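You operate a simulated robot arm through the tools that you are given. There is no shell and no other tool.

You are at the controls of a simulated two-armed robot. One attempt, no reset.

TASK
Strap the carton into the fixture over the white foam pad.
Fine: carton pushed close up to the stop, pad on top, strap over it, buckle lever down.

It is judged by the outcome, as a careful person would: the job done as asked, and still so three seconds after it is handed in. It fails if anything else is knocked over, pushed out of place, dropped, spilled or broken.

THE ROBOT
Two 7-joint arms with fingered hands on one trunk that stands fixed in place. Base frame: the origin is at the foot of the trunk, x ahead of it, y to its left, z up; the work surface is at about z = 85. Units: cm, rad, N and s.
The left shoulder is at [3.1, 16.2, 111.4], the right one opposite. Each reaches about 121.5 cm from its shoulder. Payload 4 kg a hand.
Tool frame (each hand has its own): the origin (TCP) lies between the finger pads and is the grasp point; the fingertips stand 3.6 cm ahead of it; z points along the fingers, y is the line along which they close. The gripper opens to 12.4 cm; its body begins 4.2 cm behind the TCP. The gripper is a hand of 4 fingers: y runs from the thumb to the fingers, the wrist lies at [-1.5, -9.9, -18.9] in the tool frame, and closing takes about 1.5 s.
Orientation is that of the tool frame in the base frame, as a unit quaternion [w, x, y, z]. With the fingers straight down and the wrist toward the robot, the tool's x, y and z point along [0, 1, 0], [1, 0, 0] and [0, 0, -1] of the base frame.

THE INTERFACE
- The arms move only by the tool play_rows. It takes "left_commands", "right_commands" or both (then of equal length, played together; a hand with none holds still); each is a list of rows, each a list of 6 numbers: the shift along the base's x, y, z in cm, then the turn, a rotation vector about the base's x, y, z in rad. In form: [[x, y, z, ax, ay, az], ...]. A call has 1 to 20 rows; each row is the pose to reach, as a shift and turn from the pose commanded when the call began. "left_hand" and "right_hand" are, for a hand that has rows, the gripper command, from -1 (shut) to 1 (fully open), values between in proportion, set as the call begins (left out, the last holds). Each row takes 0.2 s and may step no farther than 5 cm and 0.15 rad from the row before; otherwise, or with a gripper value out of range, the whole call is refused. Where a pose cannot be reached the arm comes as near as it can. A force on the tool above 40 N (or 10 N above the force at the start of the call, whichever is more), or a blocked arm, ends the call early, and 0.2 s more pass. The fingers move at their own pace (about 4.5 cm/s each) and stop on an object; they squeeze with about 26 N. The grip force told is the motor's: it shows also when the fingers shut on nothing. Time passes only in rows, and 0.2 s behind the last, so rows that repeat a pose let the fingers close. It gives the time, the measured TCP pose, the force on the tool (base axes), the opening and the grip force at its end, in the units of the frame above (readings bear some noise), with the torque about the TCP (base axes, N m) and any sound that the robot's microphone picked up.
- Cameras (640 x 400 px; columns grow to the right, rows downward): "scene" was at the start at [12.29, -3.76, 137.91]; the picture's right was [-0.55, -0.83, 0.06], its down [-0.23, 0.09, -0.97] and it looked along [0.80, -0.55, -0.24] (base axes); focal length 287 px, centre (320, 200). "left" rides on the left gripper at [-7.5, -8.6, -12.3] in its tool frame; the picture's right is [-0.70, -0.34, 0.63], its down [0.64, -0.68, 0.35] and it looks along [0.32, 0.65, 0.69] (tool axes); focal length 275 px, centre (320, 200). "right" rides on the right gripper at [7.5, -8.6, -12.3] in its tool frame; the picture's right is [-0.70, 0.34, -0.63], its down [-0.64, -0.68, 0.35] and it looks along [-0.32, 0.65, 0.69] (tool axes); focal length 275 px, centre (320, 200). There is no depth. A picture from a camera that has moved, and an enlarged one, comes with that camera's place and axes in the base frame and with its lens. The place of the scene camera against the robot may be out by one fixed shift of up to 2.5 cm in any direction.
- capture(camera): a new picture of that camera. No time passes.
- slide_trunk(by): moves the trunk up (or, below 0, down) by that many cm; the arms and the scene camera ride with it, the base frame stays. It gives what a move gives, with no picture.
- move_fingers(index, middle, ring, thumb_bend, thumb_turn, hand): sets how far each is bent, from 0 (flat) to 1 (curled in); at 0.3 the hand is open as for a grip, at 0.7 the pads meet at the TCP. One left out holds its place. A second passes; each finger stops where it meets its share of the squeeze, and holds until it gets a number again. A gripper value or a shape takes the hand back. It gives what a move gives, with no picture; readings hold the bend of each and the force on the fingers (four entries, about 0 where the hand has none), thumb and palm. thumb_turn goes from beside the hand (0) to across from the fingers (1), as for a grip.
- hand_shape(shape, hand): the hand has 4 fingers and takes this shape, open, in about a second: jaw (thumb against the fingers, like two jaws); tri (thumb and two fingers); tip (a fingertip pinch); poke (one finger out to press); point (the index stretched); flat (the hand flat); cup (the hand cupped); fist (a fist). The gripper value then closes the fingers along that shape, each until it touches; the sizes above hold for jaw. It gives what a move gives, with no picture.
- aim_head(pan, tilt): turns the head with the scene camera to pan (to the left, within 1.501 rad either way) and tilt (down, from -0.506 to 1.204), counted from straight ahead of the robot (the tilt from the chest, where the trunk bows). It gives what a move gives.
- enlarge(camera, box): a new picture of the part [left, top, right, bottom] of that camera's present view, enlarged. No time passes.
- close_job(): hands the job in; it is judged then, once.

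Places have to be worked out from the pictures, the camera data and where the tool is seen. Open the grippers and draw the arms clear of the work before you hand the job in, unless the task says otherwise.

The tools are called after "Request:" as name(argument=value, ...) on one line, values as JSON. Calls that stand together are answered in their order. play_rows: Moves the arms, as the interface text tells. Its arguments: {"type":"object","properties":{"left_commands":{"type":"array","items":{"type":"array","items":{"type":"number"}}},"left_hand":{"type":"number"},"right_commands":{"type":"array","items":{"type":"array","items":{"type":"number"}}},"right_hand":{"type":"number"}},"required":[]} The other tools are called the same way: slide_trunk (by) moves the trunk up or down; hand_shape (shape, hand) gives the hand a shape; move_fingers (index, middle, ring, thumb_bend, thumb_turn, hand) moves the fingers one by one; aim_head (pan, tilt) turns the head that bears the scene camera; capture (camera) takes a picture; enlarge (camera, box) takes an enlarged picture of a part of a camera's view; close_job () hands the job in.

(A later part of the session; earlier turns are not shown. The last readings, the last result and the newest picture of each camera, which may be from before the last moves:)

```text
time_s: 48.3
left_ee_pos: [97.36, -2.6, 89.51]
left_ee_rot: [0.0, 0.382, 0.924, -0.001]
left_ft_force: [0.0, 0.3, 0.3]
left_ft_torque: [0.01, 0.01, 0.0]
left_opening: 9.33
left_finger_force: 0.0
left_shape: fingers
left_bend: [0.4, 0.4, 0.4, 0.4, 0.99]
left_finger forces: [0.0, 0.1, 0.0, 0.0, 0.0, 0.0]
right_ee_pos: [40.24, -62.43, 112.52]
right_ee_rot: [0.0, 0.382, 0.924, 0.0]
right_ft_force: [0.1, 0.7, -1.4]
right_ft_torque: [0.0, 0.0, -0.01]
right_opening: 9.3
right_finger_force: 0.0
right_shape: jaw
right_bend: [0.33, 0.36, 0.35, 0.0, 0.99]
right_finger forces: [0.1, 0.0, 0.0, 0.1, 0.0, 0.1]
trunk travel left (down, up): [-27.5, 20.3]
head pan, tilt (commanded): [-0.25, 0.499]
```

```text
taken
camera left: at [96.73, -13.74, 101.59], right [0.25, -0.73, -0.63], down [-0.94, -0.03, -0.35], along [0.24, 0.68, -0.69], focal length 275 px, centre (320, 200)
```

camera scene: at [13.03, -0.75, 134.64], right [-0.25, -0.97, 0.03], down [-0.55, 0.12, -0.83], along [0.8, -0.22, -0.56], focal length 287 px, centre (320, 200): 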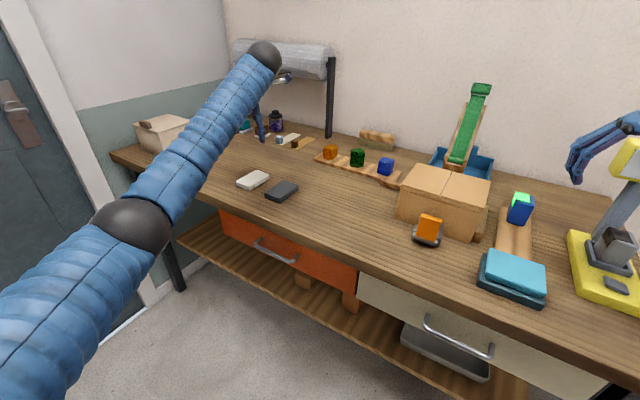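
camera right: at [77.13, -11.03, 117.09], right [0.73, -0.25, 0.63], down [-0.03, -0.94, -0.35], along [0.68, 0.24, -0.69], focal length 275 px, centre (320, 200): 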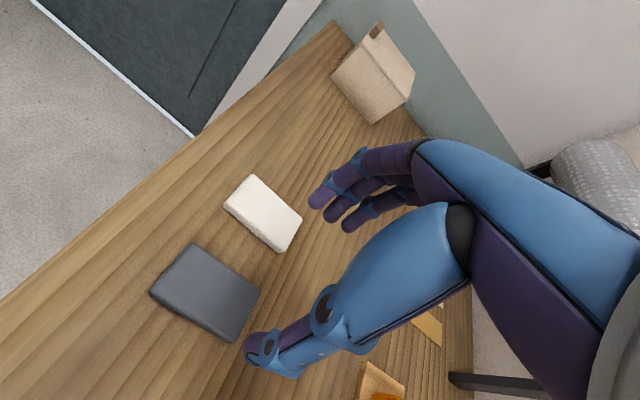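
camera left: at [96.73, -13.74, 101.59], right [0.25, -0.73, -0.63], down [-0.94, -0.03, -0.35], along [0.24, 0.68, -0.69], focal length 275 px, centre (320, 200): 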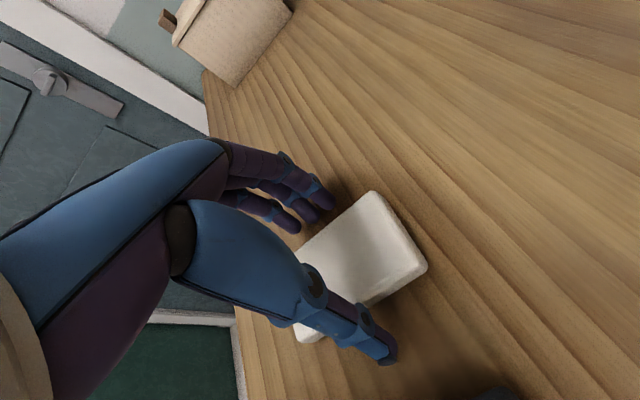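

No contact yet, with the tips about 0.5–0.9 cm above the table. I lower a further 0.4 cm and close the grip on the pad.

Request:
play_rows(left_commands=[[0, 0, -0.4, 0, 0, 0], [0, 0, -0.4, 0, 0, 0]])

Request:
play_rows(left_commands=[[0, 0, 0, 0, 0, 0], [0, 0, 0, 0, 0, 0], [0, 0, 0, 0, 0, 0], [0, 0, 0, 0, 0, 0], [0, 0, 0, 0, 0, 0], [0, 0, 0, 0, 0, 0], [0, 0, 0, 0, 0, 0], [0, 0, 0, 0, 0, 0]], left_hand=-1)

Request:
capture(camera="left")

```text
time_s: 48.9
left_ee_pos: [97.49, -2.5, 89.14]
left_ee_rot: [0.0, 0.383, 0.924, 0.0]
left_ft_force: [-0.3, 0.4, 0.9]
left_ft_torque: [0.07, -0.04, -0.02]
left_opening: 9.31
left_finger_force: 0.3
left_shape: fingers
left_bend: [0.4, 0.4, 0.4, 0.4, 0.99]
left_finger forces: [0.1, 0.9, 0.1, 0.0, 0.0, 0.0]
right_ee_pos: [40.31, -62.4, 112.41]
right_ee_rot: [-0.001, 0.382, 0.924, -0.001]
right_ft_force: [-0.6, 0.2, -0.6]
right_ft_torque: [0.0, -0.01, 0.01]
right_opening: 9.29
right_finger_force: 0.1
right_shape: jaw
right_bend: [0.33, 0.36, 0.35, 0.0, 0.99]
right_finger forces: [0.0, 0.0, 0.1, 0.1, 0.1, 0.1]
trunk travel left (down, up): [-27.5, 20.3]
head pan, tilt (commanded): [-0.25, 0.499]
```

```text
time_s: 50.7
left_ee_pos: [97.56, -2.6, 89.05]
left_ee_rot: [0.0, 0.382, 0.924, 0.0]
left_ft_force: [-1.0, -1.8, 2.8]
left_ft_torque: [-0.07, 0.09, -0.01]
left_opening: 6.34
left_finger_force: 25.6
left_shape: jaw
left_bend: [0.37, 0.4, 0.38, 0.59, 1.0]
left_finger forces: [16.8, 4.0, 3.5, 0.0, 26.5, 0.0]
right_ee_pos: [40.25, -62.44, 112.62]
right_ee_rot: [0.0, 0.383, 0.924, 0.0]
right_ft_force: [0.9, 0.3, -0.3]
right_ft_torque: [-0.02, -0.04, -0.03]
right_opening: 9.29
right_finger_force: 0.0
right_shape: jaw
right_bend: [0.33, 0.36, 0.35, 0.0, 0.99]
right_finger forces: [0.0, 0.0, 0.0, 0.0, 0.0, 0.0]
trunk travel left (down, up): [-27.5, 20.3]
head pan, tilt (commanded): [-0.25, 0.499]
```

```text
taken
camera left: at [96.71, -13.78, 101.23], right [0.25, -0.73, -0.63], down [-0.94, -0.03, -0.35], along [0.24, 0.68, -0.69], focal length 275 px, centre (320, 200)
```

left: 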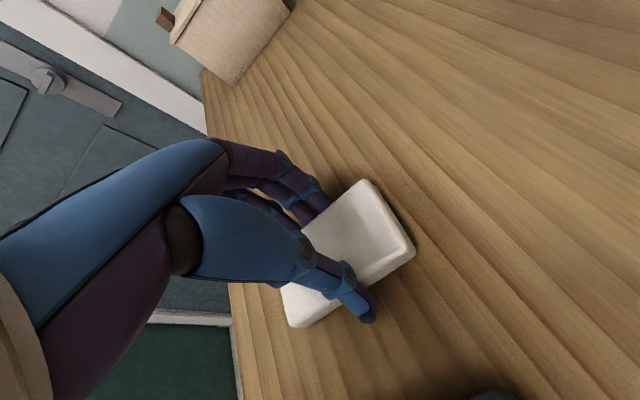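

The pad is gripped with a 6.3 cm opening and 26 N, sitting slightly toward the finger side of the tool centre. I lift it slowly to check the hold.

Request:
play_rows(left_commands=[[0, 0, 1, 0, 0, 0], [0, 0, 2.5, 0, 0, 0], [0, 0, 5, 0, 0, 0], [0, 0, 9, 0, 0, 0], [0, 0, 13, 0, 0, 0], [0, 0, 17, 0, 0, 0], [0, 0, 21, 0, 0, 0], [0, 0, 24, 0, 0, 0], [0, 0, 24, 0, 0, 0]])

Request:
capture(camera="left")

Request:
capture(camera="scene")

```text
time_s: 52.7
left_ee_pos: [97.44, -2.53, 113.07]
left_ee_rot: [0.0, 0.383, 0.924, 0.0]
left_ft_force: [-0.1, -0.8, -0.7]
left_ft_torque: [-0.01, 0.01, -0.01]
left_opening: 6.33
left_finger_force: 25.8
left_shape: jaw
left_bend: [0.37, 0.4, 0.38, 0.59, 1.0]
left_finger forces: [17.6, 4.7, 3.9, 0.0, 24.6, 0.0]
right_ee_pos: [40.28, -62.41, 112.65]
right_ee_rot: [0.0, 0.383, 0.924, 0.0]
right_ft_force: [-0.4, -0.6, -1.2]
right_ft_torque: [0.02, 0.01, 0.0]
right_opening: 9.33
right_finger_force: 0.0
right_shape: jaw
right_bend: [0.33, 0.36, 0.35, 0.0, 0.99]
right_finger forces: [0.1, 0.0, 0.1, 0.0, 0.1, 0.1]
trunk travel left (down, up): [-27.5, 20.3]
head pan, tilt (commanded): [-0.25, 0.499]
```

```text
taken
camera left: at [96.77, -13.8, 125.15], right [0.25, -0.73, -0.63], down [-0.94, -0.03, -0.34], along [0.24, 0.68, -0.69], focal length 275 px, centre (320, 200)
```

left: 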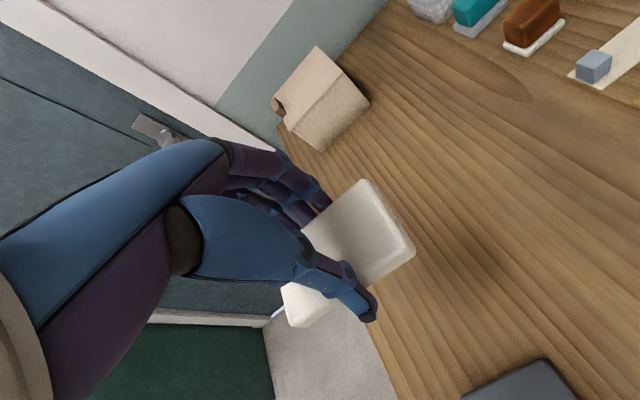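

```text
taken
camera scene: at [13.12, -0.86, 134.61], right [-0.25, -0.97, 0.02], down [-0.55, 0.12, -0.83], along [0.8, -0.22, -0.56], focal length 287 px, centre (320, 200)
```

scene: 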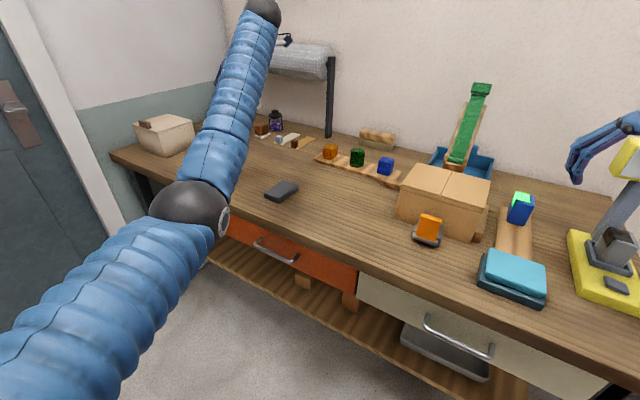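

The pad is held firmly; its centre sits about (0.2, 0.85, 3.2) cm from the tool centre. I carry it over the carton, turning the hand to yaw −45° so it lies along the carton's long side under the strap, while the right arm moves up out of the way.

Request:
play_rows(left_commands=[[-2.2, -3.5, 0, 0, 0, -0.112], [-4.4, -7, 0, 0, 0, -0.224], [-6.6, -10.4, 0, 0, 0, -0.337], [-8.9, -13.9, 0, 0, 0, -0.449], [-11.1, -17.4, 0, 0, 0, -0.561], [-13.3, -20.9, 0, 0, 0, -0.673], [-15.5, -24.3, 0, 0, 0, -0.785], [-17.7, -27.8, 0, 0, 0, -0.898], [-19.9, -31.3, 0, 0, 0, -1.01], [-22.1, -34.8, 0, 0, 0, -1.122], [-24.4, -38.3, 0, 0, 0, -1.234], [-26.6, -41.7, 0, 0, 0, -1.346], [-28.8, -45.2, 0, 0, 0, -1.459], [-31, -48.7, 0, 0, 0, -1.571], [-31, -48.7, 0, 0, 0, -1.571]], right_commands=[[0.5, -1, 4, 0, 0, 0], [1, -2.5, 8, 0, 0, 0], [1.5, -4, 12, 0, 0, 0], [2, -6, 16, 0, 0, 0], [3, -8, 20, 0, 0, 0], [4, -10.5, 22.5, 0, 0, 0], [4.8, -12.6, 22.5, 0, 0, 0], [4.8, -12.6, 22.5, 0, 0, 0], [4.8, -12.6, 22.5, 0, 0, 0], [4.8, -12.6, 22.5, 0, 0, 0], [4.8, -12.6, 22.5, 0, 0, 0], [4.8, -12.6, 22.5, 0, 0, 0], [4.8, -12.6, 22.5, 0, 0, 0], [4.8, -12.6, 22.5, 0, 0, 0], [4.8, -12.6, 22.5, 0, 0, 0]])

Request:
aim_head(pan=-0.6, tilt=0.5)

Request:
capture(camera="left")

Request:
capture(camera="scene")

Request:
capture(camera="right")

```text
time_s: 55.9
left_ee_pos: [66.64, -51.22, 113.01]
left_ee_rot: [0.0, 0.924, 0.382, 0.0]
left_ft_force: [0.9, 0.8, 0.3]
left_ft_torque: [-0.02, 0.02, 0.0]
left_opening: 6.32
left_finger_force: 26.0
left_shape: jaw
left_bend: [0.37, 0.4, 0.38, 0.59, 1.0]
left_finger forces: [17.7, 4.7, 3.8, 0.0, 24.6, 0.1]
right_ee_pos: [45.12, -75.1, 135.21]
right_ee_rot: [0.0, 0.383, 0.924, 0.001]
right_ft_force: [0.9, 0.0, -0.1]
right_ft_torque: [-0.01, 0.02, -0.01]
right_opening: 9.31
right_finger_force: 0.1
right_shape: jaw
right_bend: [0.33, 0.36, 0.35, 0.0, 0.99]
right_finger forces: [0.0, 0.0, 0.0, 0.0, 0.1, 0.0]
trunk travel left (down, up): [-27.5, 20.3]
head pan, tilt (commanded): [-0.25, 0.499]
```

```text
time_s: 56.7
left_ee_pos: [66.44, -51.26, 112.96]
left_ee_rot: [0.0, 0.924, 0.382, 0.0]
left_ft_force: [-0.4, -0.2, 0.3]
left_ft_torque: [0.0, -0.01, 0.01]
left_opening: 6.3
left_finger_force: 26.0
left_shape: jaw
left_bend: [0.37, 0.4, 0.38, 0.59, 1.0]
left_finger forces: [17.7, 4.7, 3.9, 0.0, 24.7, 0.0]
right_ee_pos: [44.97, -74.84, 135.23]
right_ee_rot: [0.0, 0.382, 0.924, 0.0]
right_ft_force: [0.3, 0.6, 0.1]
right_ft_torque: [-0.01, -0.01, 0.03]
right_opening: 9.3
right_finger_force: 0.0
right_shape: jaw
right_bend: [0.33, 0.36, 0.35, 0.0, 0.99]
right_finger forces: [0.0, 0.1, 0.0, 0.0, 0.1, 0.0]
trunk travel left (down, up): [-27.5, 20.3]
head pan, tilt (commanded): [-0.6, 0.499]
```

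```text
taken
camera left: at [55.19, -50.36, 125.16], right [-0.73, -0.25, -0.63], down [-0.03, 0.94, -0.35], along [0.68, -0.24, -0.69], focal length 275 px, centre (320, 200)
```

left: 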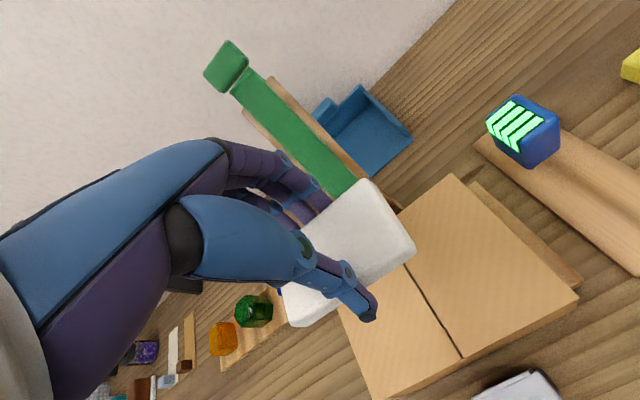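

```text
taken
camera scene: at [11.77, -3.75, 134.76], right [-0.56, -0.83, 0.06], down [-0.48, 0.27, -0.83], along [0.67, -0.5, -0.55], focal length 287 px, centre (320, 200)
```

scene: 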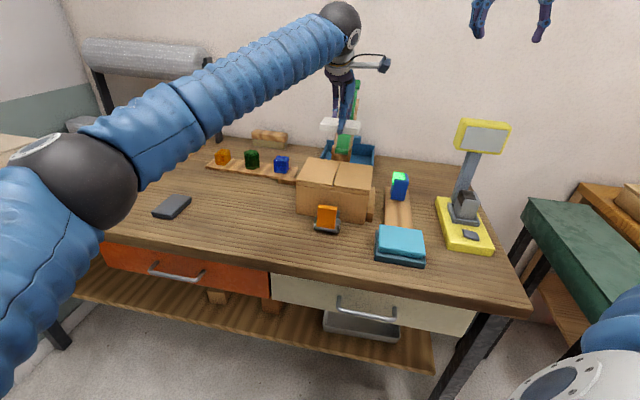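

```text
taken
camera right: at [33.65, -75.7, 147.44], right [0.73, -0.25, 0.63], down [-0.03, -0.94, -0.35], along [0.68, 0.24, -0.69], focal length 275 px, centre (320, 200)
```

right: 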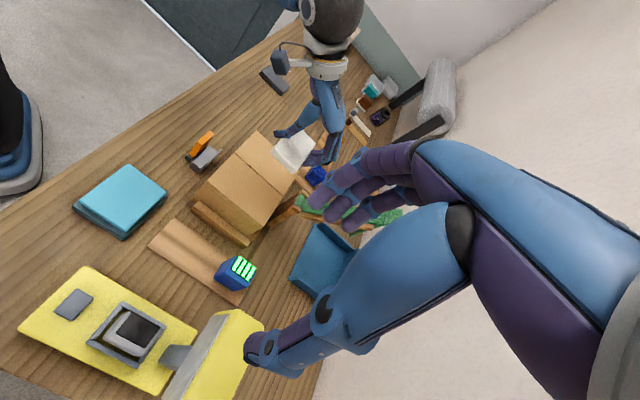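

The wrist view shows the carton square, with its right face at w≈1.0 at both ends, its centre at w≈10.9 and the strap at w≈11.2. The pad is right above the carton's centre, so I lower it to just above the top.

Request:
play_rows(left_commands=[[0, 0, -3.5, 0, 0, 0], [0, 0, -7, 0, 0, 0], [0, 0, -10, 0, 0, 0], [0, 0, -11.6, 0, 0, 0], [0, 0, -12.2, 0, 0, 0], [0, 0, -12.5, 0, 0, 0], [0, 0, -12.8, 0, 0, 0]])

Request:
capture(camera="left")

Request:
enlarge(camera="scene", box=[250, 90, 430, 250])

```text
time_s: 58.3
left_ee_pos: [66.42, -51.21, 100.51]
left_ee_rot: [0.001, 0.924, 0.382, 0.001]
left_ft_force: [2.5, -0.1, 18.9]
left_ft_torque: [-0.06, -0.07, 0.02]
left_opening: 6.3
left_finger_force: 26.1
left_shape: jaw
left_bend: [0.37, 0.39, 0.38, 0.6, 1.0]
left_finger forces: [19.2, 5.5, 4.0, 0.0, 30.6, 0.0]
right_ee_pos: [44.99, -74.92, 135.34]
right_ee_rot: [0.0, 0.382, 0.924, 0.0]
right_ft_force: [-0.1, 0.5, 0.0]
right_ft_torque: [0.01, -0.05, 0.02]
right_opening: 9.31
right_finger_force: 0.1
right_shape: jaw
right_bend: [0.33, 0.36, 0.35, 0.0, 0.99]
right_finger forces: [0.0, 0.1, 0.0, 0.0, 0.0, 0.1]
trunk travel left (down, up): [-27.5, 20.3]
head pan, tilt (commanded): [-0.6, 0.499]
```

```text
taken
camera left: at [55.04, -50.25, 112.6], right [-0.73, -0.25, -0.63], down [-0.02, 0.94, -0.35], along [0.68, -0.24, -0.69], focal length 275 px, centre (320, 200)
```

left: 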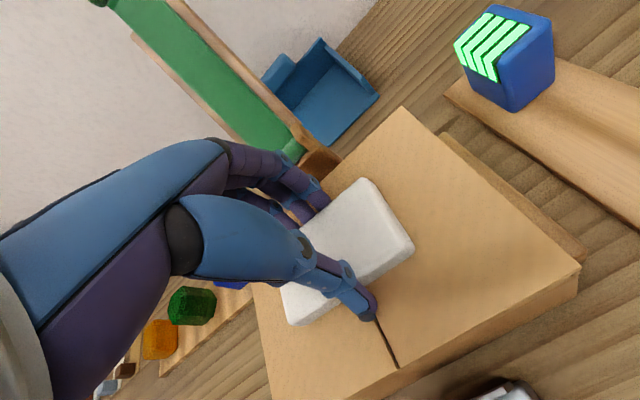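

```text
2.50 times, centred on (340, 170) of scene
camera zoom: at [11.66, -3.7, 134.8], right [-0.56, -0.83, 0.06], down [-0.48, 0.27, -0.83], along [0.67, -0.5, -0.55], focal length 716 px, centre (270, 275)
```

zoom: 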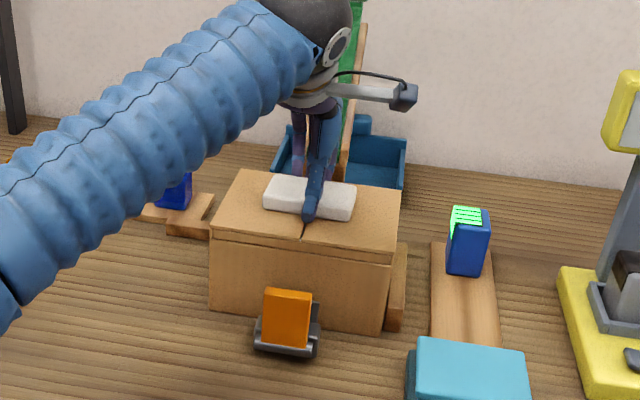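

The pad rests on the carton's centre with about 19 N of pressure. I ease up 0.3 cm and open the fingers.

Request:
play_rows(left_commands=[[0, 0, 0.15, 0, 0, 0], [0, 0, 0.3, 0, 0, 0]])

Request:
move_fingers(hand="left", index=0.3, middle=0.3, ring=0.3, thumb_bend=0.4, thumb_turn=1.0)

Request:
capture(camera="left")

```text
time_s: 58.9
left_ee_pos: [66.37, -51.15, 100.57]
left_ee_rot: [0.0, 0.924, 0.382, 0.0]
left_ft_force: [2.2, 0.0, 11.8]
left_ft_torque: [-0.06, -0.05, 0.01]
left_opening: 6.31
left_finger_force: 26.1
left_shape: jaw
left_bend: [0.37, 0.39, 0.38, 0.6, 1.0]
left_finger forces: [18.8, 5.3, 3.7, 0.0, 28.3, 0.0]
right_ee_pos: [45.03, -74.99, 135.12]
right_ee_rot: [0.0, 0.383, 0.924, 0.0]
right_ft_force: [-0.8, 0.1, 0.0]
right_ft_torque: [0.02, -0.01, 0.02]
right_opening: 9.33
right_finger_force: 0.1
right_shape: jaw
right_bend: [0.33, 0.36, 0.35, 0.0, 0.99]
right_finger forces: [0.0, 0.0, 0.0, 0.0, 0.0, 0.0]
trunk travel left (down, up): [-27.5, 20.3]
head pan, tilt (commanded): [-0.6, 0.499]
```

```text
time_s: 59.9
left_ee_pos: [66.49, -51.29, 100.51]
left_ee_rot: [0.0, 0.924, 0.383, 0.0]
left_ft_force: [0.2, -0.6, 0.6]
left_ft_torque: [-0.02, -0.01, 0.02]
left_opening: 10.84
left_finger_force: 0.1
left_shape: fingers
left_bend: [0.3, 0.3, 0.3, 0.4, 0.99]
left_finger forces: [0.1, 0.0, 0.0, 0.0, 0.0, 0.1]
right_ee_pos: [45.09, -75.08, 135.08]
right_ee_rot: [0.001, 0.383, 0.924, 0.0]
right_ft_force: [-0.3, 0.1, 0.5]
right_ft_torque: [0.02, 0.02, -0.02]
right_opening: 9.29
right_finger_force: 0.1
right_shape: jaw
right_bend: [0.33, 0.36, 0.35, 0.0, 0.99]
right_finger forces: [0.1, 0.0, 0.0, 0.0, 0.1, 0.0]
trunk travel left (down, up): [-27.5, 20.3]
head pan, tilt (commanded): [-0.6, 0.499]
```

```text
taken
camera left: at [55.11, -50.33, 112.66], right [-0.73, -0.25, -0.63], down [-0.03, 0.94, -0.35], along [0.68, -0.24, -0.69], focal length 275 px, centre (320, 200)
```

left: 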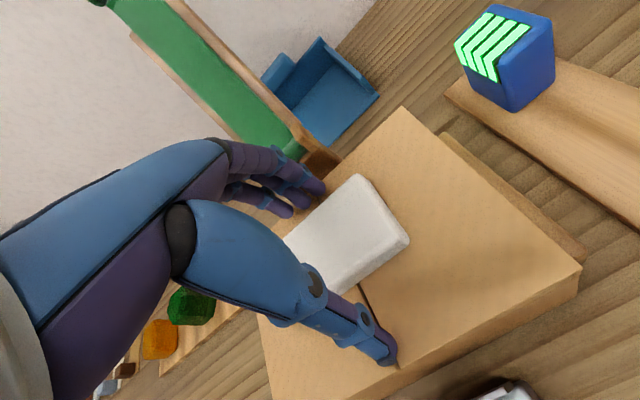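

The pad is released and stays in place. I lift the left hand straight up and draw it off to the left.

Request:
play_rows(left_commands=[[0, 0, 2, 0, 0, 0], [0, 0, 6, 0, 0, 0], [0, 0, 11, 0, 0, 0], [0, 0, 16, 0, 0, 0], [0, 0, 21, 0, 0, 0], [-0.5, 4.8, 22, 0, 0, 0.06], [-1, 9.6, 22, 0, 0, 0.12], [-1.5, 14.4, 22, 0, 0, 0.2], [-2, 19.2, 22, 0, 0, 0.28], [-2.5, 24, 22, 0, 0, 0.36], [-3, 28.8, 22, 0, 0, 0.44], [-3.5, 33.6, 22, 0, 0, 0.52], [-4, 38.4, 22, 0, 0, 0.6], [-4, 38.4, 22, 0, 0, 0.6]])

Request:
capture(camera="scene")

Request:
enlarge(camera="scene", box=[270, 70, 420, 250])

Request:
capture(camera="left")

```text
time_s: 62.9
left_ee_pos: [62.58, -12.99, 122.45]
left_ee_rot: [-0.001, 0.77, 0.638, 0.0]
left_ft_force: [-0.7, -0.3, -0.8]
left_ft_torque: [-0.01, 0.0, -0.02]
left_opening: 10.84
left_finger_force: 0.1
left_shape: fingers
left_bend: [0.3, 0.3, 0.3, 0.4, 0.99]
left_finger forces: [0.0, 0.1, 0.1, 0.0, 0.0, 0.1]
right_ee_pos: [45.06, -75.16, 135.01]
right_ee_rot: [-0.001, 0.383, 0.924, 0.0]
right_ft_force: [0.1, -0.4, -0.4]
right_ft_torque: [0.01, 0.02, 0.01]
right_opening: 9.32
right_finger_force: 0.0
right_shape: jaw
right_bend: [0.33, 0.36, 0.35, 0.0, 0.99]
right_finger forces: [0.0, 0.0, 0.1, 0.0, 0.1, 0.0]
trunk travel left (down, up): [-27.5, 20.3]
head pan, tilt (commanded): [-0.6, 0.499]
```

```text
taken
camera scene: at [11.8, -3.91, 134.74], right [-0.56, -0.83, 0.06], down [-0.48, 0.27, -0.83], along [0.67, -0.5, -0.55], focal length 287 px, centre (320, 200)
```

scene: 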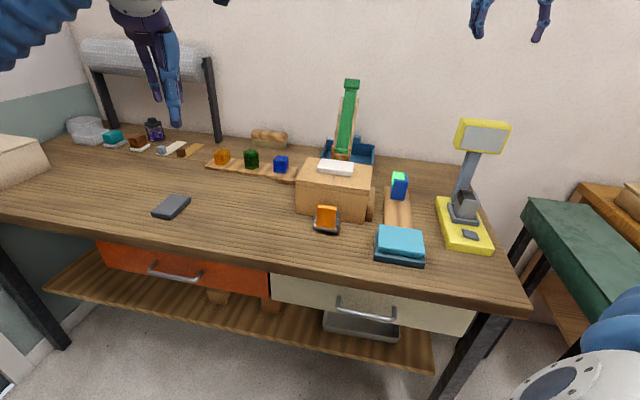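

```text
2.22 times, centred on (345, 160) of scene
camera zoom: at [11.8, -3.91, 134.74], right [-0.56, -0.83, 0.06], down [-0.48, 0.27, -0.83], along [0.67, -0.5, -0.55], focal length 637 px, centre (264, 289)
```

zoom: 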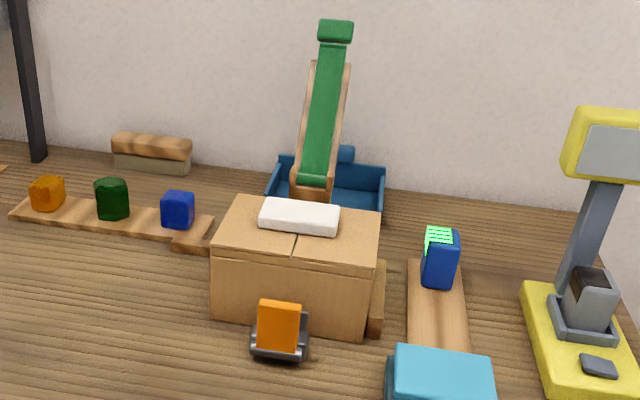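

```text
taken
camera left: at [52.78, -18.64, 134.56], right [-0.46, -0.62, -0.63], down [-0.55, 0.76, -0.34], along [0.7, 0.19, -0.69], focal length 275 px, centre (320, 200)
```

left: 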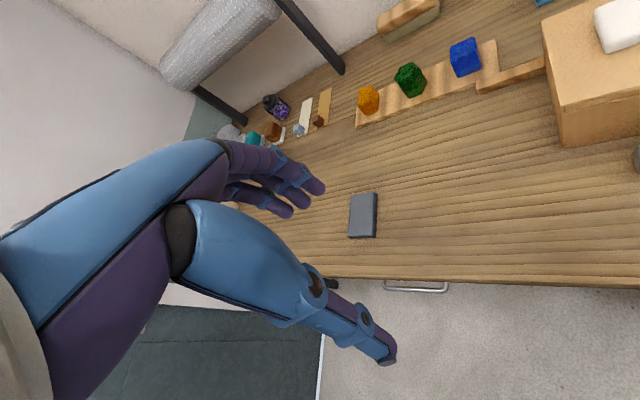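

The pad is well placed under the strap line. Before grasping the strap I want a clear side view of its tip and hanging tail, so I fist the right hand and tilt it for a side view from a higher point than before.

Request:
hand_shape(shape="fist", hand="right")

Request:
play_rows(right_commands=[[2, 0, 1, 0.036, -0.14, 0], [5, 0, 1, 0.072, -0.28, 0], [8, 0, 1, 0.108, -0.42, 0], [11, 0, 1, 0.15, -0.55, 0], [14, 0, 1, 0.15, -0.55, 0], [17, 0, 1, 0.15, -0.55, 0], [17, 0, 1, 0.15, -0.55, 0]])

Request:
capture(camera="right")

```text
time_s: 63.8
left_ee_pos: [62.49, -12.87, 122.62]
left_ee_rot: [0.001, 0.77, 0.638, 0.0]
left_ft_force: [0.2, -0.3, 0.3]
left_ft_torque: [0.02, 0.02, -0.03]
left_opening: 10.82
left_finger_force: 0.1
left_shape: fingers
left_bend: [0.3, 0.3, 0.3, 0.4, 0.99]
left_finger forces: [0.1, 0.0, 0.1, 0.0, 0.0, 0.1]
right_ee_pos: [45.08, -74.97, 135.24]
right_ee_rot: [0.0, 0.383, 0.924, 0.0]
right_ft_force: [-0.2, 0.0, 0.7]
right_ft_torque: [-0.02, 0.02, 0.01]
right_opening: 0.0
right_finger_force: 0.1
right_shape: fist
right_bend: [1.0, 1.0, 1.0, 0.0, 0.86]
right_finger forces: [0.1, 0.0, 0.0, 0.0, 0.0, 0.1]
trunk travel left (down, up): [-27.5, 20.3]
head pan, tilt (commanded): [-0.6, 0.499]
```

```text
time_s: 65.4
left_ee_pos: [62.48, -12.83, 122.5]
left_ee_rot: [0.0, 0.77, 0.638, 0.0]
left_ft_force: [0.1, -0.3, 1.3]
left_ft_torque: [-0.03, -0.01, 0.02]
left_opening: 10.84
left_finger_force: 0.0
left_shape: fingers
left_bend: [0.3, 0.3, 0.3, 0.4, 0.99]
left_finger forces: [0.0, 0.0, 0.0, 0.0, 0.1, 0.2]
right_ee_pos: [61.98, -74.96, 136.28]
right_ee_rot: [0.223, 0.367, 0.886, 0.173]
right_ft_force: [-0.1, 1.3, 0.7]
right_ft_torque: [-0.02, -0.02, 0.04]
right_opening: 0.0
right_finger_force: 0.0
right_shape: fist
right_bend: [1.0, 1.0, 1.0, 0.0, 0.86]
right_finger forces: [0.1, 0.0, 0.0, 0.0, 0.0, 0.1]
trunk travel left (down, up): [-27.5, 20.3]
head pan, tilt (commanded): [-0.6, 0.499]
```

```text
taken
camera right: at [45.97, -76.93, 140.49], right [0.3, -0.37, 0.88], down [0.2, -0.88, -0.44], along [0.93, 0.3, -0.19], focal length 275 px, centre (320, 200)
```

right: 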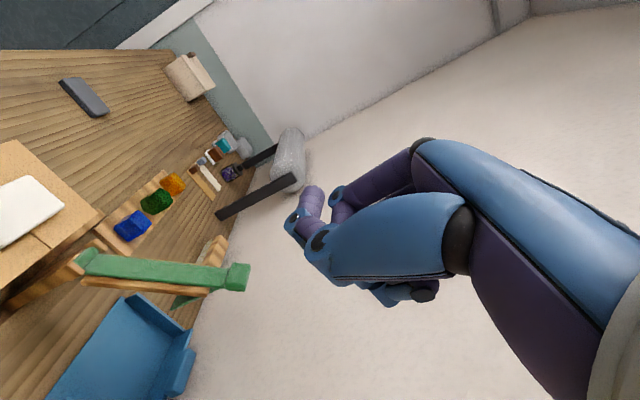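

Now the whole strap, its tip block and its tail are unobstructed; I enlarge them.

Request:
enlarge(camera="right", box=[60, 210, 280, 330])

Request:
enlarge(camera="right", box=[160, 230, 270, 320])

```text
2.91 times, centred on (170, 270) of right
camera zoom: at [45.97, -76.93, 140.49], right [0.3, -0.37, 0.88], down [0.2, -0.88, -0.44], along [0.93, 0.3, -0.19], focal length 801 px, centre (756, -4)
```

zoom: 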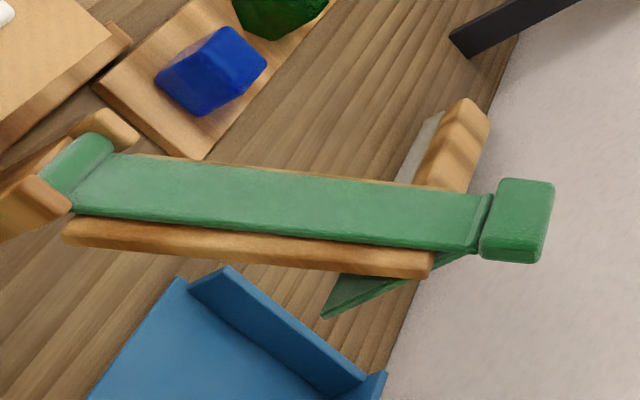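

```text
4.44 times, centred on (215, 275) of right
camera zoom: at [45.97, -76.93, 140.49], right [0.3, -0.37, 0.88], down [0.2, -0.88, -0.44], along [0.93, 0.3, -0.19], focal length 1224 px, centre (787, -133)
```

zoom: 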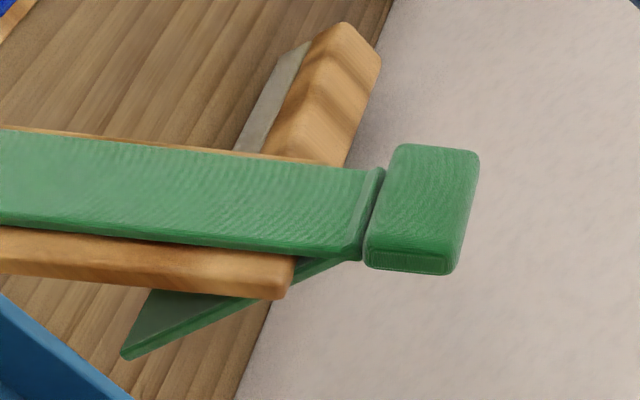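

The strap ends in a thick handle block about 5.4 × 3 cm, centred near (u=109.7, w=11.2, z=115.4), and a thin 10 cm tail hangs from the hinge just below it. Before moving it I study the buckle closely to see which way its lever goes, using the scene camera and a closer left-hand view.

Request:
enlarge(camera="scene", box=[305, 190, 355, 245])

Request:
play_rows(left_commands=[[-2, -4, -2, 0, 0, 0], [-4, -8, -4, 0, 0, 0], [-6, -12, -6, 0, 0, 0], [-8, -16, -8, 0, 0, 0], [-10, -19, -10, 0, 0, -0.1], [-12, -22, -12, 0, 0, -0.2], [-12, -22, -12, 0, 0, -0.2]])

Request:
capture(camera="left")

```text
7.27 times, centred on (330, 218) of scene
camera zoom: at [11.69, -3.77, 134.77], right [-0.56, -0.83, 0.06], down [-0.48, 0.27, -0.83], along [0.67, -0.5, -0.55], focal length 2084 px, centre (247, 73)
```

zoom: 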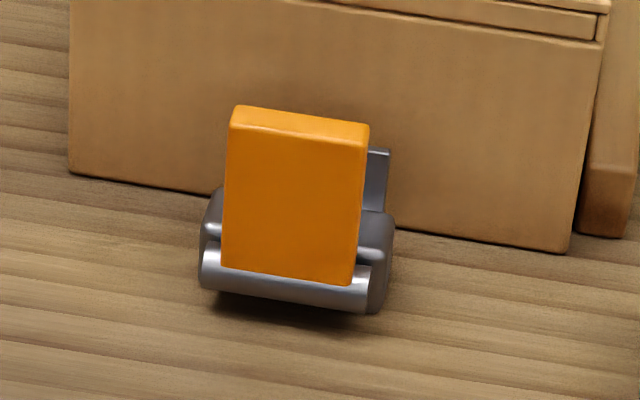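

```text
time_s: 67.0
left_ee_pos: [50.39, -34.91, 110.7]
left_ee_rot: [0.0, 0.829, 0.559, 0.0]
left_ft_force: [-0.1, 0.1, 0.7]
left_ft_torque: [0.01, -0.01, -0.01]
left_opening: 10.84
left_finger_force: 0.0
left_shape: fingers
left_bend: [0.3, 0.3, 0.3, 0.4, 0.99]
left_finger forces: [0.0, 0.0, 0.0, 0.1, 0.0, 0.0]
right_ee_pos: [62.14, -74.77, 136.22]
right_ee_rot: [0.223, 0.367, 0.887, 0.172]
right_ft_force: [0.9, 0.2, -0.2]
right_ft_torque: [-0.05, 0.02, 0.01]
right_opening: 0.0
right_finger_force: 0.0
right_shape: fist
right_bend: [1.0, 1.0, 1.0, 0.0, 0.86]
right_finger forces: [0.1, 0.1, 0.0, 0.0, 0.0, 0.0]
trunk travel left (down, up): [-27.5, 20.3]
head pan, tilt (commanded): [-0.6, 0.499]
```

```text
taken
camera left: at [39.68, -38.42, 122.8], right [-0.57, -0.52, -0.63], down [-0.39, 0.85, -0.35], along [0.72, 0.05, -0.69], focal length 275 px, centre (320, 200)
```

left: 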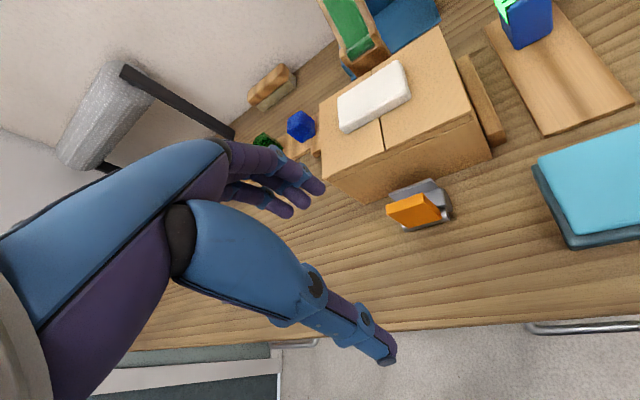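

Request:
enlarge(camera="left", box=[370, 160, 470, 250])

```text
4.44 times, centred on (420, 205) of left
camera zoom: at [39.68, -38.42, 122.8], right [-0.57, -0.52, -0.63], down [-0.39, 0.85, -0.35], along [0.72, 0.05, -0.69], focal length 1224 px, centre (-124, 178)
```

zoom: 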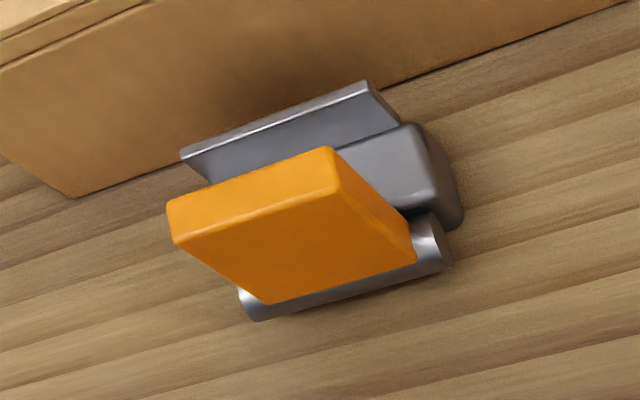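

The buckle has a flared plate on the carton side, a roller and a 7 cm lever on the near side. To swing the strap I'll pinch its handle block edge-to-edge with the right hand tilted about 50°, so I open the hand and move to a staging pose in front of and above the strap tip.

Request:
hand_shape(shape="jaw", hand="right")

Request:
play_rows(right_commands=[[2.2, 2, -0.5, -0.12, -0.014, -0.035], [4.4, 4, -1, -0.24, -0.027, -0.07], [6.6, 6, -2, -0.36, -0.041, -0.105], [8.8, 8, -3, -0.48, -0.055, -0.14], [11, 10, -4, -0.6, -0.068, -0.175], [13, 12, -5, -0.723, -0.082, -0.211], [13, 12, -6, -0.723, -0.082, -0.211], [13, 12, -6, -0.723, -0.082, -0.211]])

Request:
capture(camera="right")

Request:
capture(camera="scene")

```text
time_s: 67.9
left_ee_pos: [50.39, -34.96, 110.62]
left_ee_rot: [0.0, 0.829, 0.559, 0.0]
left_ft_force: [0.6, -0.6, -0.3]
left_ft_torque: [0.0, 0.02, -0.01]
left_opening: 10.83
left_finger_force: 0.1
left_shape: fingers
left_bend: [0.3, 0.3, 0.3, 0.4, 0.99]
left_finger forces: [0.1, 0.0, 0.1, 0.1, 0.0, 0.0]
right_ee_pos: [62.09, -74.99, 136.12]
right_ee_rot: [0.222, 0.367, 0.887, 0.172]
right_ft_force: [0.3, 0.3, -0.6]
right_ft_torque: [0.05, -0.01, -0.01]
right_opening: 12.37
right_finger_force: 0.1
right_shape: jaw
right_bend: [0.3, 0.3, 0.3, 0.3, 0.97]
right_finger forces: [0.0, 0.0, 0.0, 0.0, 0.1, 0.0]
trunk travel left (down, up): [-27.5, 20.3]
head pan, tilt (commanded): [-0.6, 0.499]
```

```text
time_s: 69.7
left_ee_pos: [50.4, -34.87, 110.67]
left_ee_rot: [0.0, 0.829, 0.559, 0.0]
left_ft_force: [0.7, 0.4, -0.6]
left_ft_torque: [0.01, 0.01, 0.03]
left_opening: 10.84
left_finger_force: 0.0
left_shape: fingers
left_bend: [0.3, 0.3, 0.3, 0.4, 0.99]
left_finger forces: [0.0, 0.1, 0.0, 0.0, 0.0, 0.0]
right_ee_pos: [75.24, -62.88, 130.33]
right_ee_rot: [0.389, 0.347, 0.838, -0.162]
right_ft_force: [0.0, -0.3, 0.1]
right_ft_torque: [-0.03, 0.01, -0.03]
right_opening: 12.38
right_finger_force: 0.0
right_shape: jaw
right_bend: [0.3, 0.3, 0.3, 0.3, 0.97]
right_finger forces: [0.0, 0.1, 0.0, 0.0, 0.0, 0.0]
trunk travel left (down, up): [-27.5, 20.3]
head pan, tilt (commanded): [-0.6, 0.499]
```

```text
taken
camera right: at [59.0, -58.81, 132.33], right [0.21, 0.26, 0.94], down [0.0, -0.96, 0.27], along [0.98, -0.06, -0.2], focal length 275 px, centre (320, 200)
```

right: 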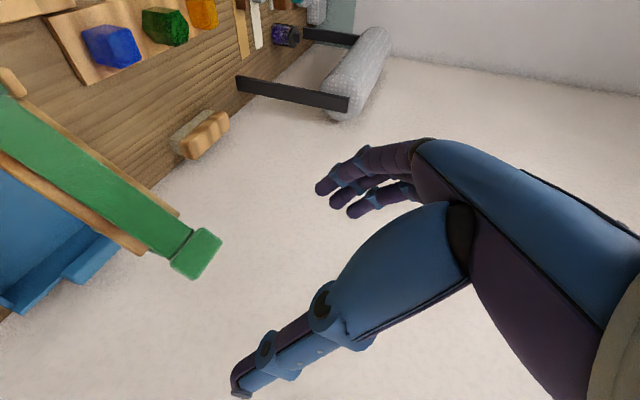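

```text
taken
camera scene: at [11.79, -3.66, 134.76], right [-0.56, -0.83, 0.06], down [-0.48, 0.27, -0.83], along [0.67, -0.5, -0.55], focal length 287 px, centre (320, 200)
```

scene: 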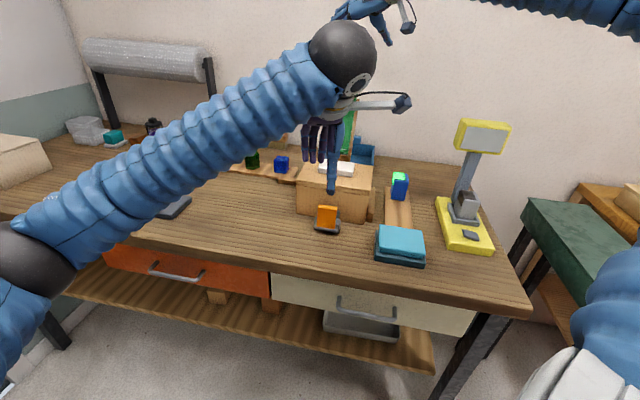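

The wrist view again places the handle block at (u≈109.6, w≈11.2, z≈115.4), and the hand is oriented with y along w as wanted. I move the left arm out of the way while the right hand goes to a pre-grasp point 8.7 cm in front of the block.

Request:
play_rows(left_commands=[[2, 3.7, 2, 0, 0, 0.03], [4, 7.4, 4, 0, 0, 0.06], [6, 11.1, 6, 0, 0, 0.1], [8, 14.8, 8, 0, 0, 0.13], [10, 18.5, 10, 0, 0, 0.16], [12, 22, 12, 0, 0, 0.2], [12, 22, 12, 0, 0, 0.2]], right_commands=[[0, 0, 0, 0, 0, 0], [1, -0.4, -2, 0, 0, 0], [2.2, -0.8, -4, 0, 0, 0], [3.4, -1.2, -6, 0, 0, 0], [4.5, -1.6, -7.7, 0, 0, 0], [5.5, -2, -9.3, 0, 0, 0], [5.5, -2, -9.3, 0, 0, 0]])

Request:
capture(camera="right")

Request:
capture(camera="scene")

```text
time_s: 71.3
left_ee_pos: [62.41, -12.81, 122.73]
left_ee_rot: [0.001, 0.77, 0.638, 0.0]
left_ft_force: [-0.9, -0.8, 0.8]
left_ft_torque: [0.0, -0.01, -0.02]
left_opening: 10.83
left_finger_force: 0.0
left_shape: fingers
left_bend: [0.3, 0.3, 0.3, 0.4, 0.99]
left_finger forces: [0.0, 0.0, 0.1, 0.1, 0.0, 0.1]
right_ee_pos: [80.61, -65.05, 120.86]
right_ee_rot: [0.39, 0.347, 0.838, -0.16]
right_ft_force: [-0.6, 0.1, -0.3]
right_ft_torque: [0.04, 0.0, 0.0]
right_opening: 12.38
right_finger_force: 0.1
right_shape: jaw
right_bend: [0.3, 0.3, 0.3, 0.3, 0.97]
right_finger forces: [0.1, 0.1, 0.0, 0.0, 0.0, 0.0]
trunk travel left (down, up): [-27.5, 20.3]
head pan, tilt (commanded): [-0.6, 0.499]
```

```text
taken
camera right: at [64.44, -60.93, 123.0], right [0.21, 0.26, 0.94], down [0.0, -0.96, 0.27], along [0.98, -0.06, -0.2], focal length 275 px, centre (320, 200)
```

right: 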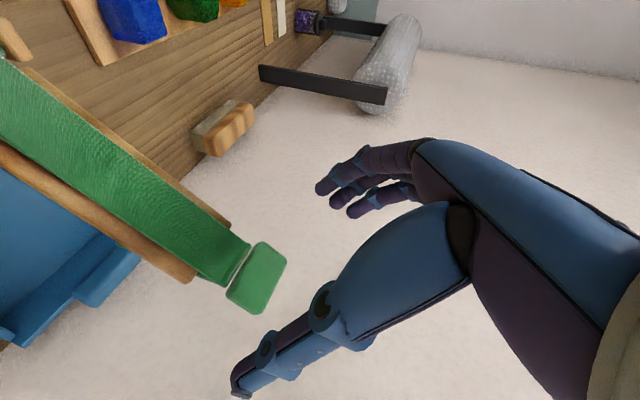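

```text
taken
camera scene: at [11.74, -3.82, 134.76], right [-0.56, -0.83, 0.06], down [-0.48, 0.27, -0.83], along [0.67, -0.5, -0.55], focal length 287 px, centre (320, 200)
```

scene: 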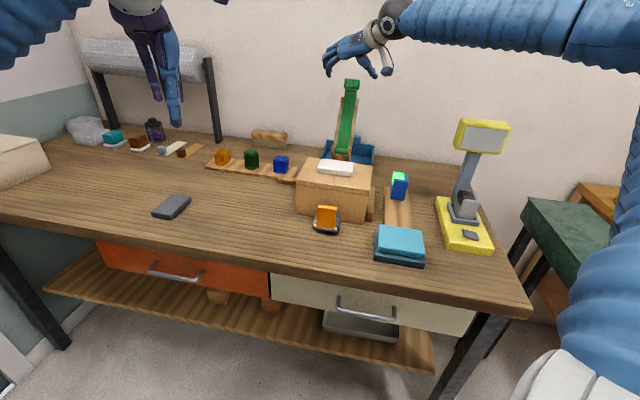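

Block centre confirmed at (109.9, 11.2, 115.4). I advance the open hand along its finger direction so the block lies between thumb and fingers.

Request:
play_rows(right_commands=[[1.6, -1.5, -1.8, 0, 0, 0], [3.2, -3.0, -3.6, 0, 0, 0], [4.3, -4.1, -4.8, 0, 0, 0], [4.95, -4.7, -5.5, 0, 0, 0], [4.95, -4.7, -5.5, 0, 0, 0]])

Request:
capture(camera="right")

Request:
enlarge(camera="scene", box=[290, 30, 420, 190])

```text
time_s: 72.5
left_ee_pos: [62.38, -12.92, 122.71]
left_ee_rot: [0.0, 0.77, 0.638, -0.001]
left_ft_force: [0.9, 0.0, -0.5]
left_ft_torque: [0.0, -0.03, -0.01]
left_opening: 10.83
left_finger_force: 0.0
left_shape: fingers
left_bend: [0.3, 0.3, 0.3, 0.4, 0.99]
left_finger forces: [0.0, 0.0, 0.0, 0.0, 0.0, 0.0]
right_ee_pos: [85.54, -69.77, 115.33]
right_ee_rot: [0.389, 0.347, 0.838, -0.161]
right_ft_force: [-0.8, -0.6, 0.2]
right_ft_torque: [-0.02, 0.0, 0.02]
right_opening: 12.38
right_finger_force: 0.0
right_shape: jaw
right_bend: [0.3, 0.3, 0.3, 0.3, 0.97]
right_finger forces: [0.0, 0.0, 0.0, 0.0, 0.0, 0.0]
trunk travel left (down, up): [-27.5, 20.3]
head pan, tilt (commanded): [-0.6, 0.499]
```

```text
taken
camera right: at [69.38, -65.62, 117.54], right [0.21, 0.26, 0.94], down [0.0, -0.96, 0.27], along [0.98, -0.06, -0.2], focal length 275 px, centre (320, 200)
```

right: 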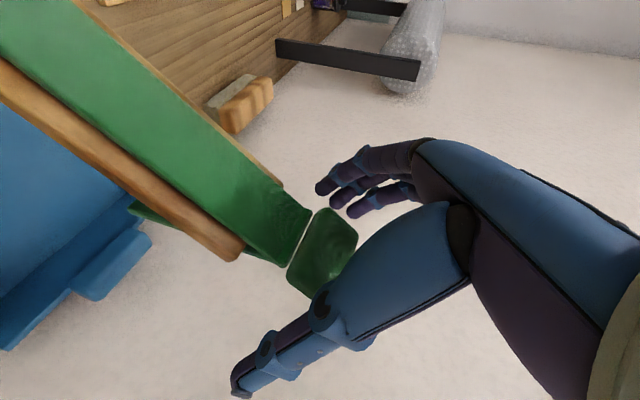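

```text
2.50 times, centred on (355, 110) of scene
camera zoom: at [11.74, -3.72, 134.77], right [-0.56, -0.83, 0.06], down [-0.48, 0.27, -0.83], along [0.67, -0.5, -0.55], focal length 716 px, centre (232, 425)
```

zoom: 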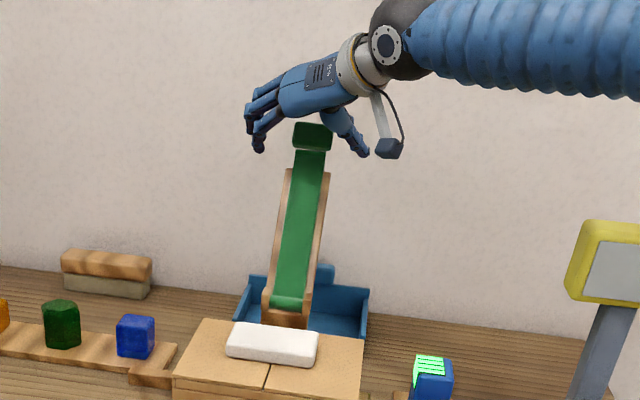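

The block is now centred at the tool point. I pinch it with the middle finger and thumb only, leaving the others open so the block can pivot.

Request:
move_fingers(hand="right", index=0.3, middle=0.7, ring=0.3, thumb_bend=0.7, thumb_turn=1.0)

Request:
capture(camera="right")

Request:
enlarge(camera="scene", box=[290, 30, 420, 190])

```text
time_s: 73.2
left_ee_pos: [62.16, -12.61, 122.83]
left_ee_rot: [0.001, 0.769, 0.64, 0.002]
left_ft_force: [-0.6, -0.2, -0.1]
left_ft_torque: [-0.03, -0.01, -0.02]
left_opening: 10.81
left_finger_force: 0.1
left_shape: fingers
left_bend: [0.3, 0.3, 0.3, 0.4, 0.99]
left_finger forces: [0.1, 0.0, 0.0, 0.1, 0.0, 0.0]
right_ee_pos: [85.11, -70.17, 115.3]
right_ee_rot: [0.388, 0.35, 0.837, -0.162]
right_ft_force: [-39.3, -27.1, 4.8]
right_ft_torque: [0.12, -0.1, 0.29]
right_opening: 10.4
right_finger_force: 23.7
right_shape: fingers
right_bend: [0.3, 0.7, 0.3, 0.51, 1.0]
right_finger forces: [0.0, 0.5, 0.1, 0.1, 47.9, 0.0]
trunk travel left (down, up): [-27.5, 20.3]
head pan, tilt (commanded): [-0.6, 0.499]
stopped (right hand): the force on the tool passed its limit at 43 N (the readings are from after the stop); the commanded pose is now the measured one
```

```text
taken
camera right: at [69.11, -65.98, 117.54], right [0.22, 0.26, 0.94], down [-0.01, -0.96, 0.27], along [0.98, -0.06, -0.21], focal length 275 px, centre (320, 200)
```

right: 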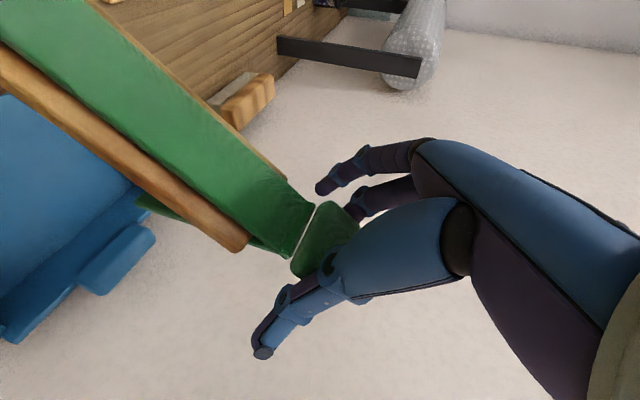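

```text
2.50 times, centred on (355, 110) of scene
camera zoom: at [11.24, -3.89, 134.81], right [-0.56, -0.82, 0.05], down [-0.48, 0.27, -0.84], along [0.67, -0.5, -0.55], focal length 716 px, centre (232, 425)
```

zoom: 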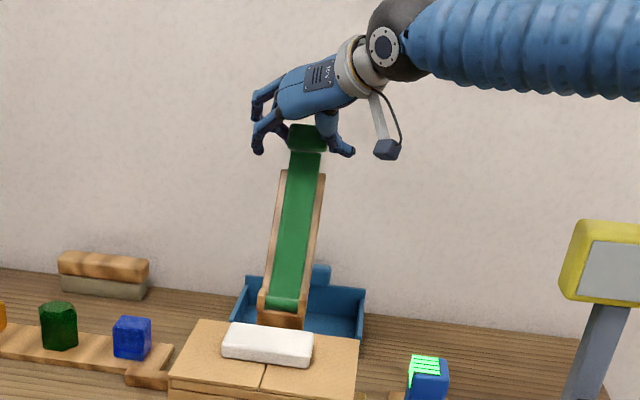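

The thumb pressed the block with 48 N and pushed the hand aside, while the middle finger closed to 0.7 without real contact. I look closer before adjusting.

Request:
enlarge(camera="scene", box=[325, 60, 385, 110])

Request:
enlarge(camera="right", box=[240, 130, 420, 300])

```text
8.00 times, centred on (355, 85) of scene
camera zoom: at [11.24, -3.89, 134.81], right [-0.56, -0.82, 0.05], down [-0.48, 0.27, -0.84], along [0.67, -0.5, -0.55], focal length 2292 px, centre (40, 1120)
```

zoom: 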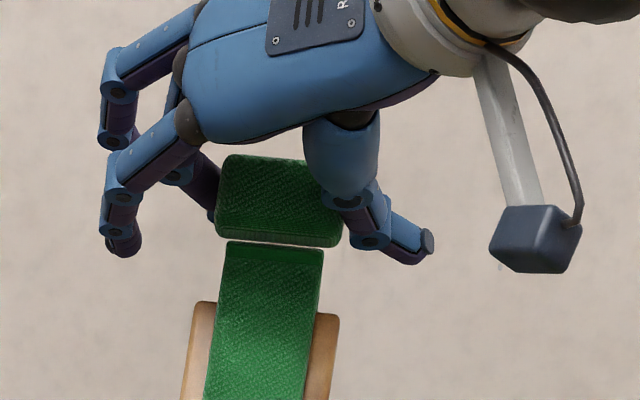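

```text
2.35 times, centred on (330, 215) of right
camera zoom: at [69.11, -65.98, 117.54], right [0.22, 0.26, 0.94], down [-0.01, -0.96, 0.27], along [0.98, -0.06, -0.21], focal length 648 px, centre (296, 165)
```

zoom: 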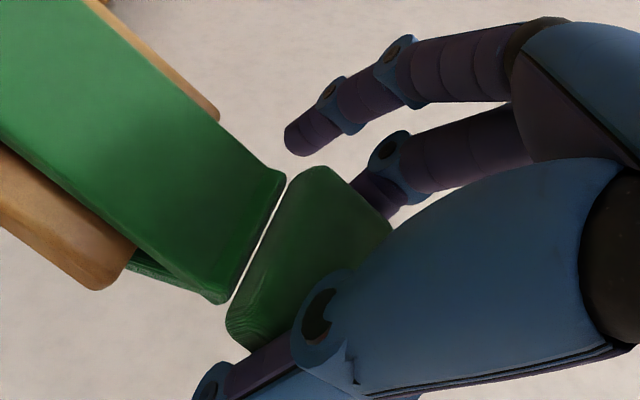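

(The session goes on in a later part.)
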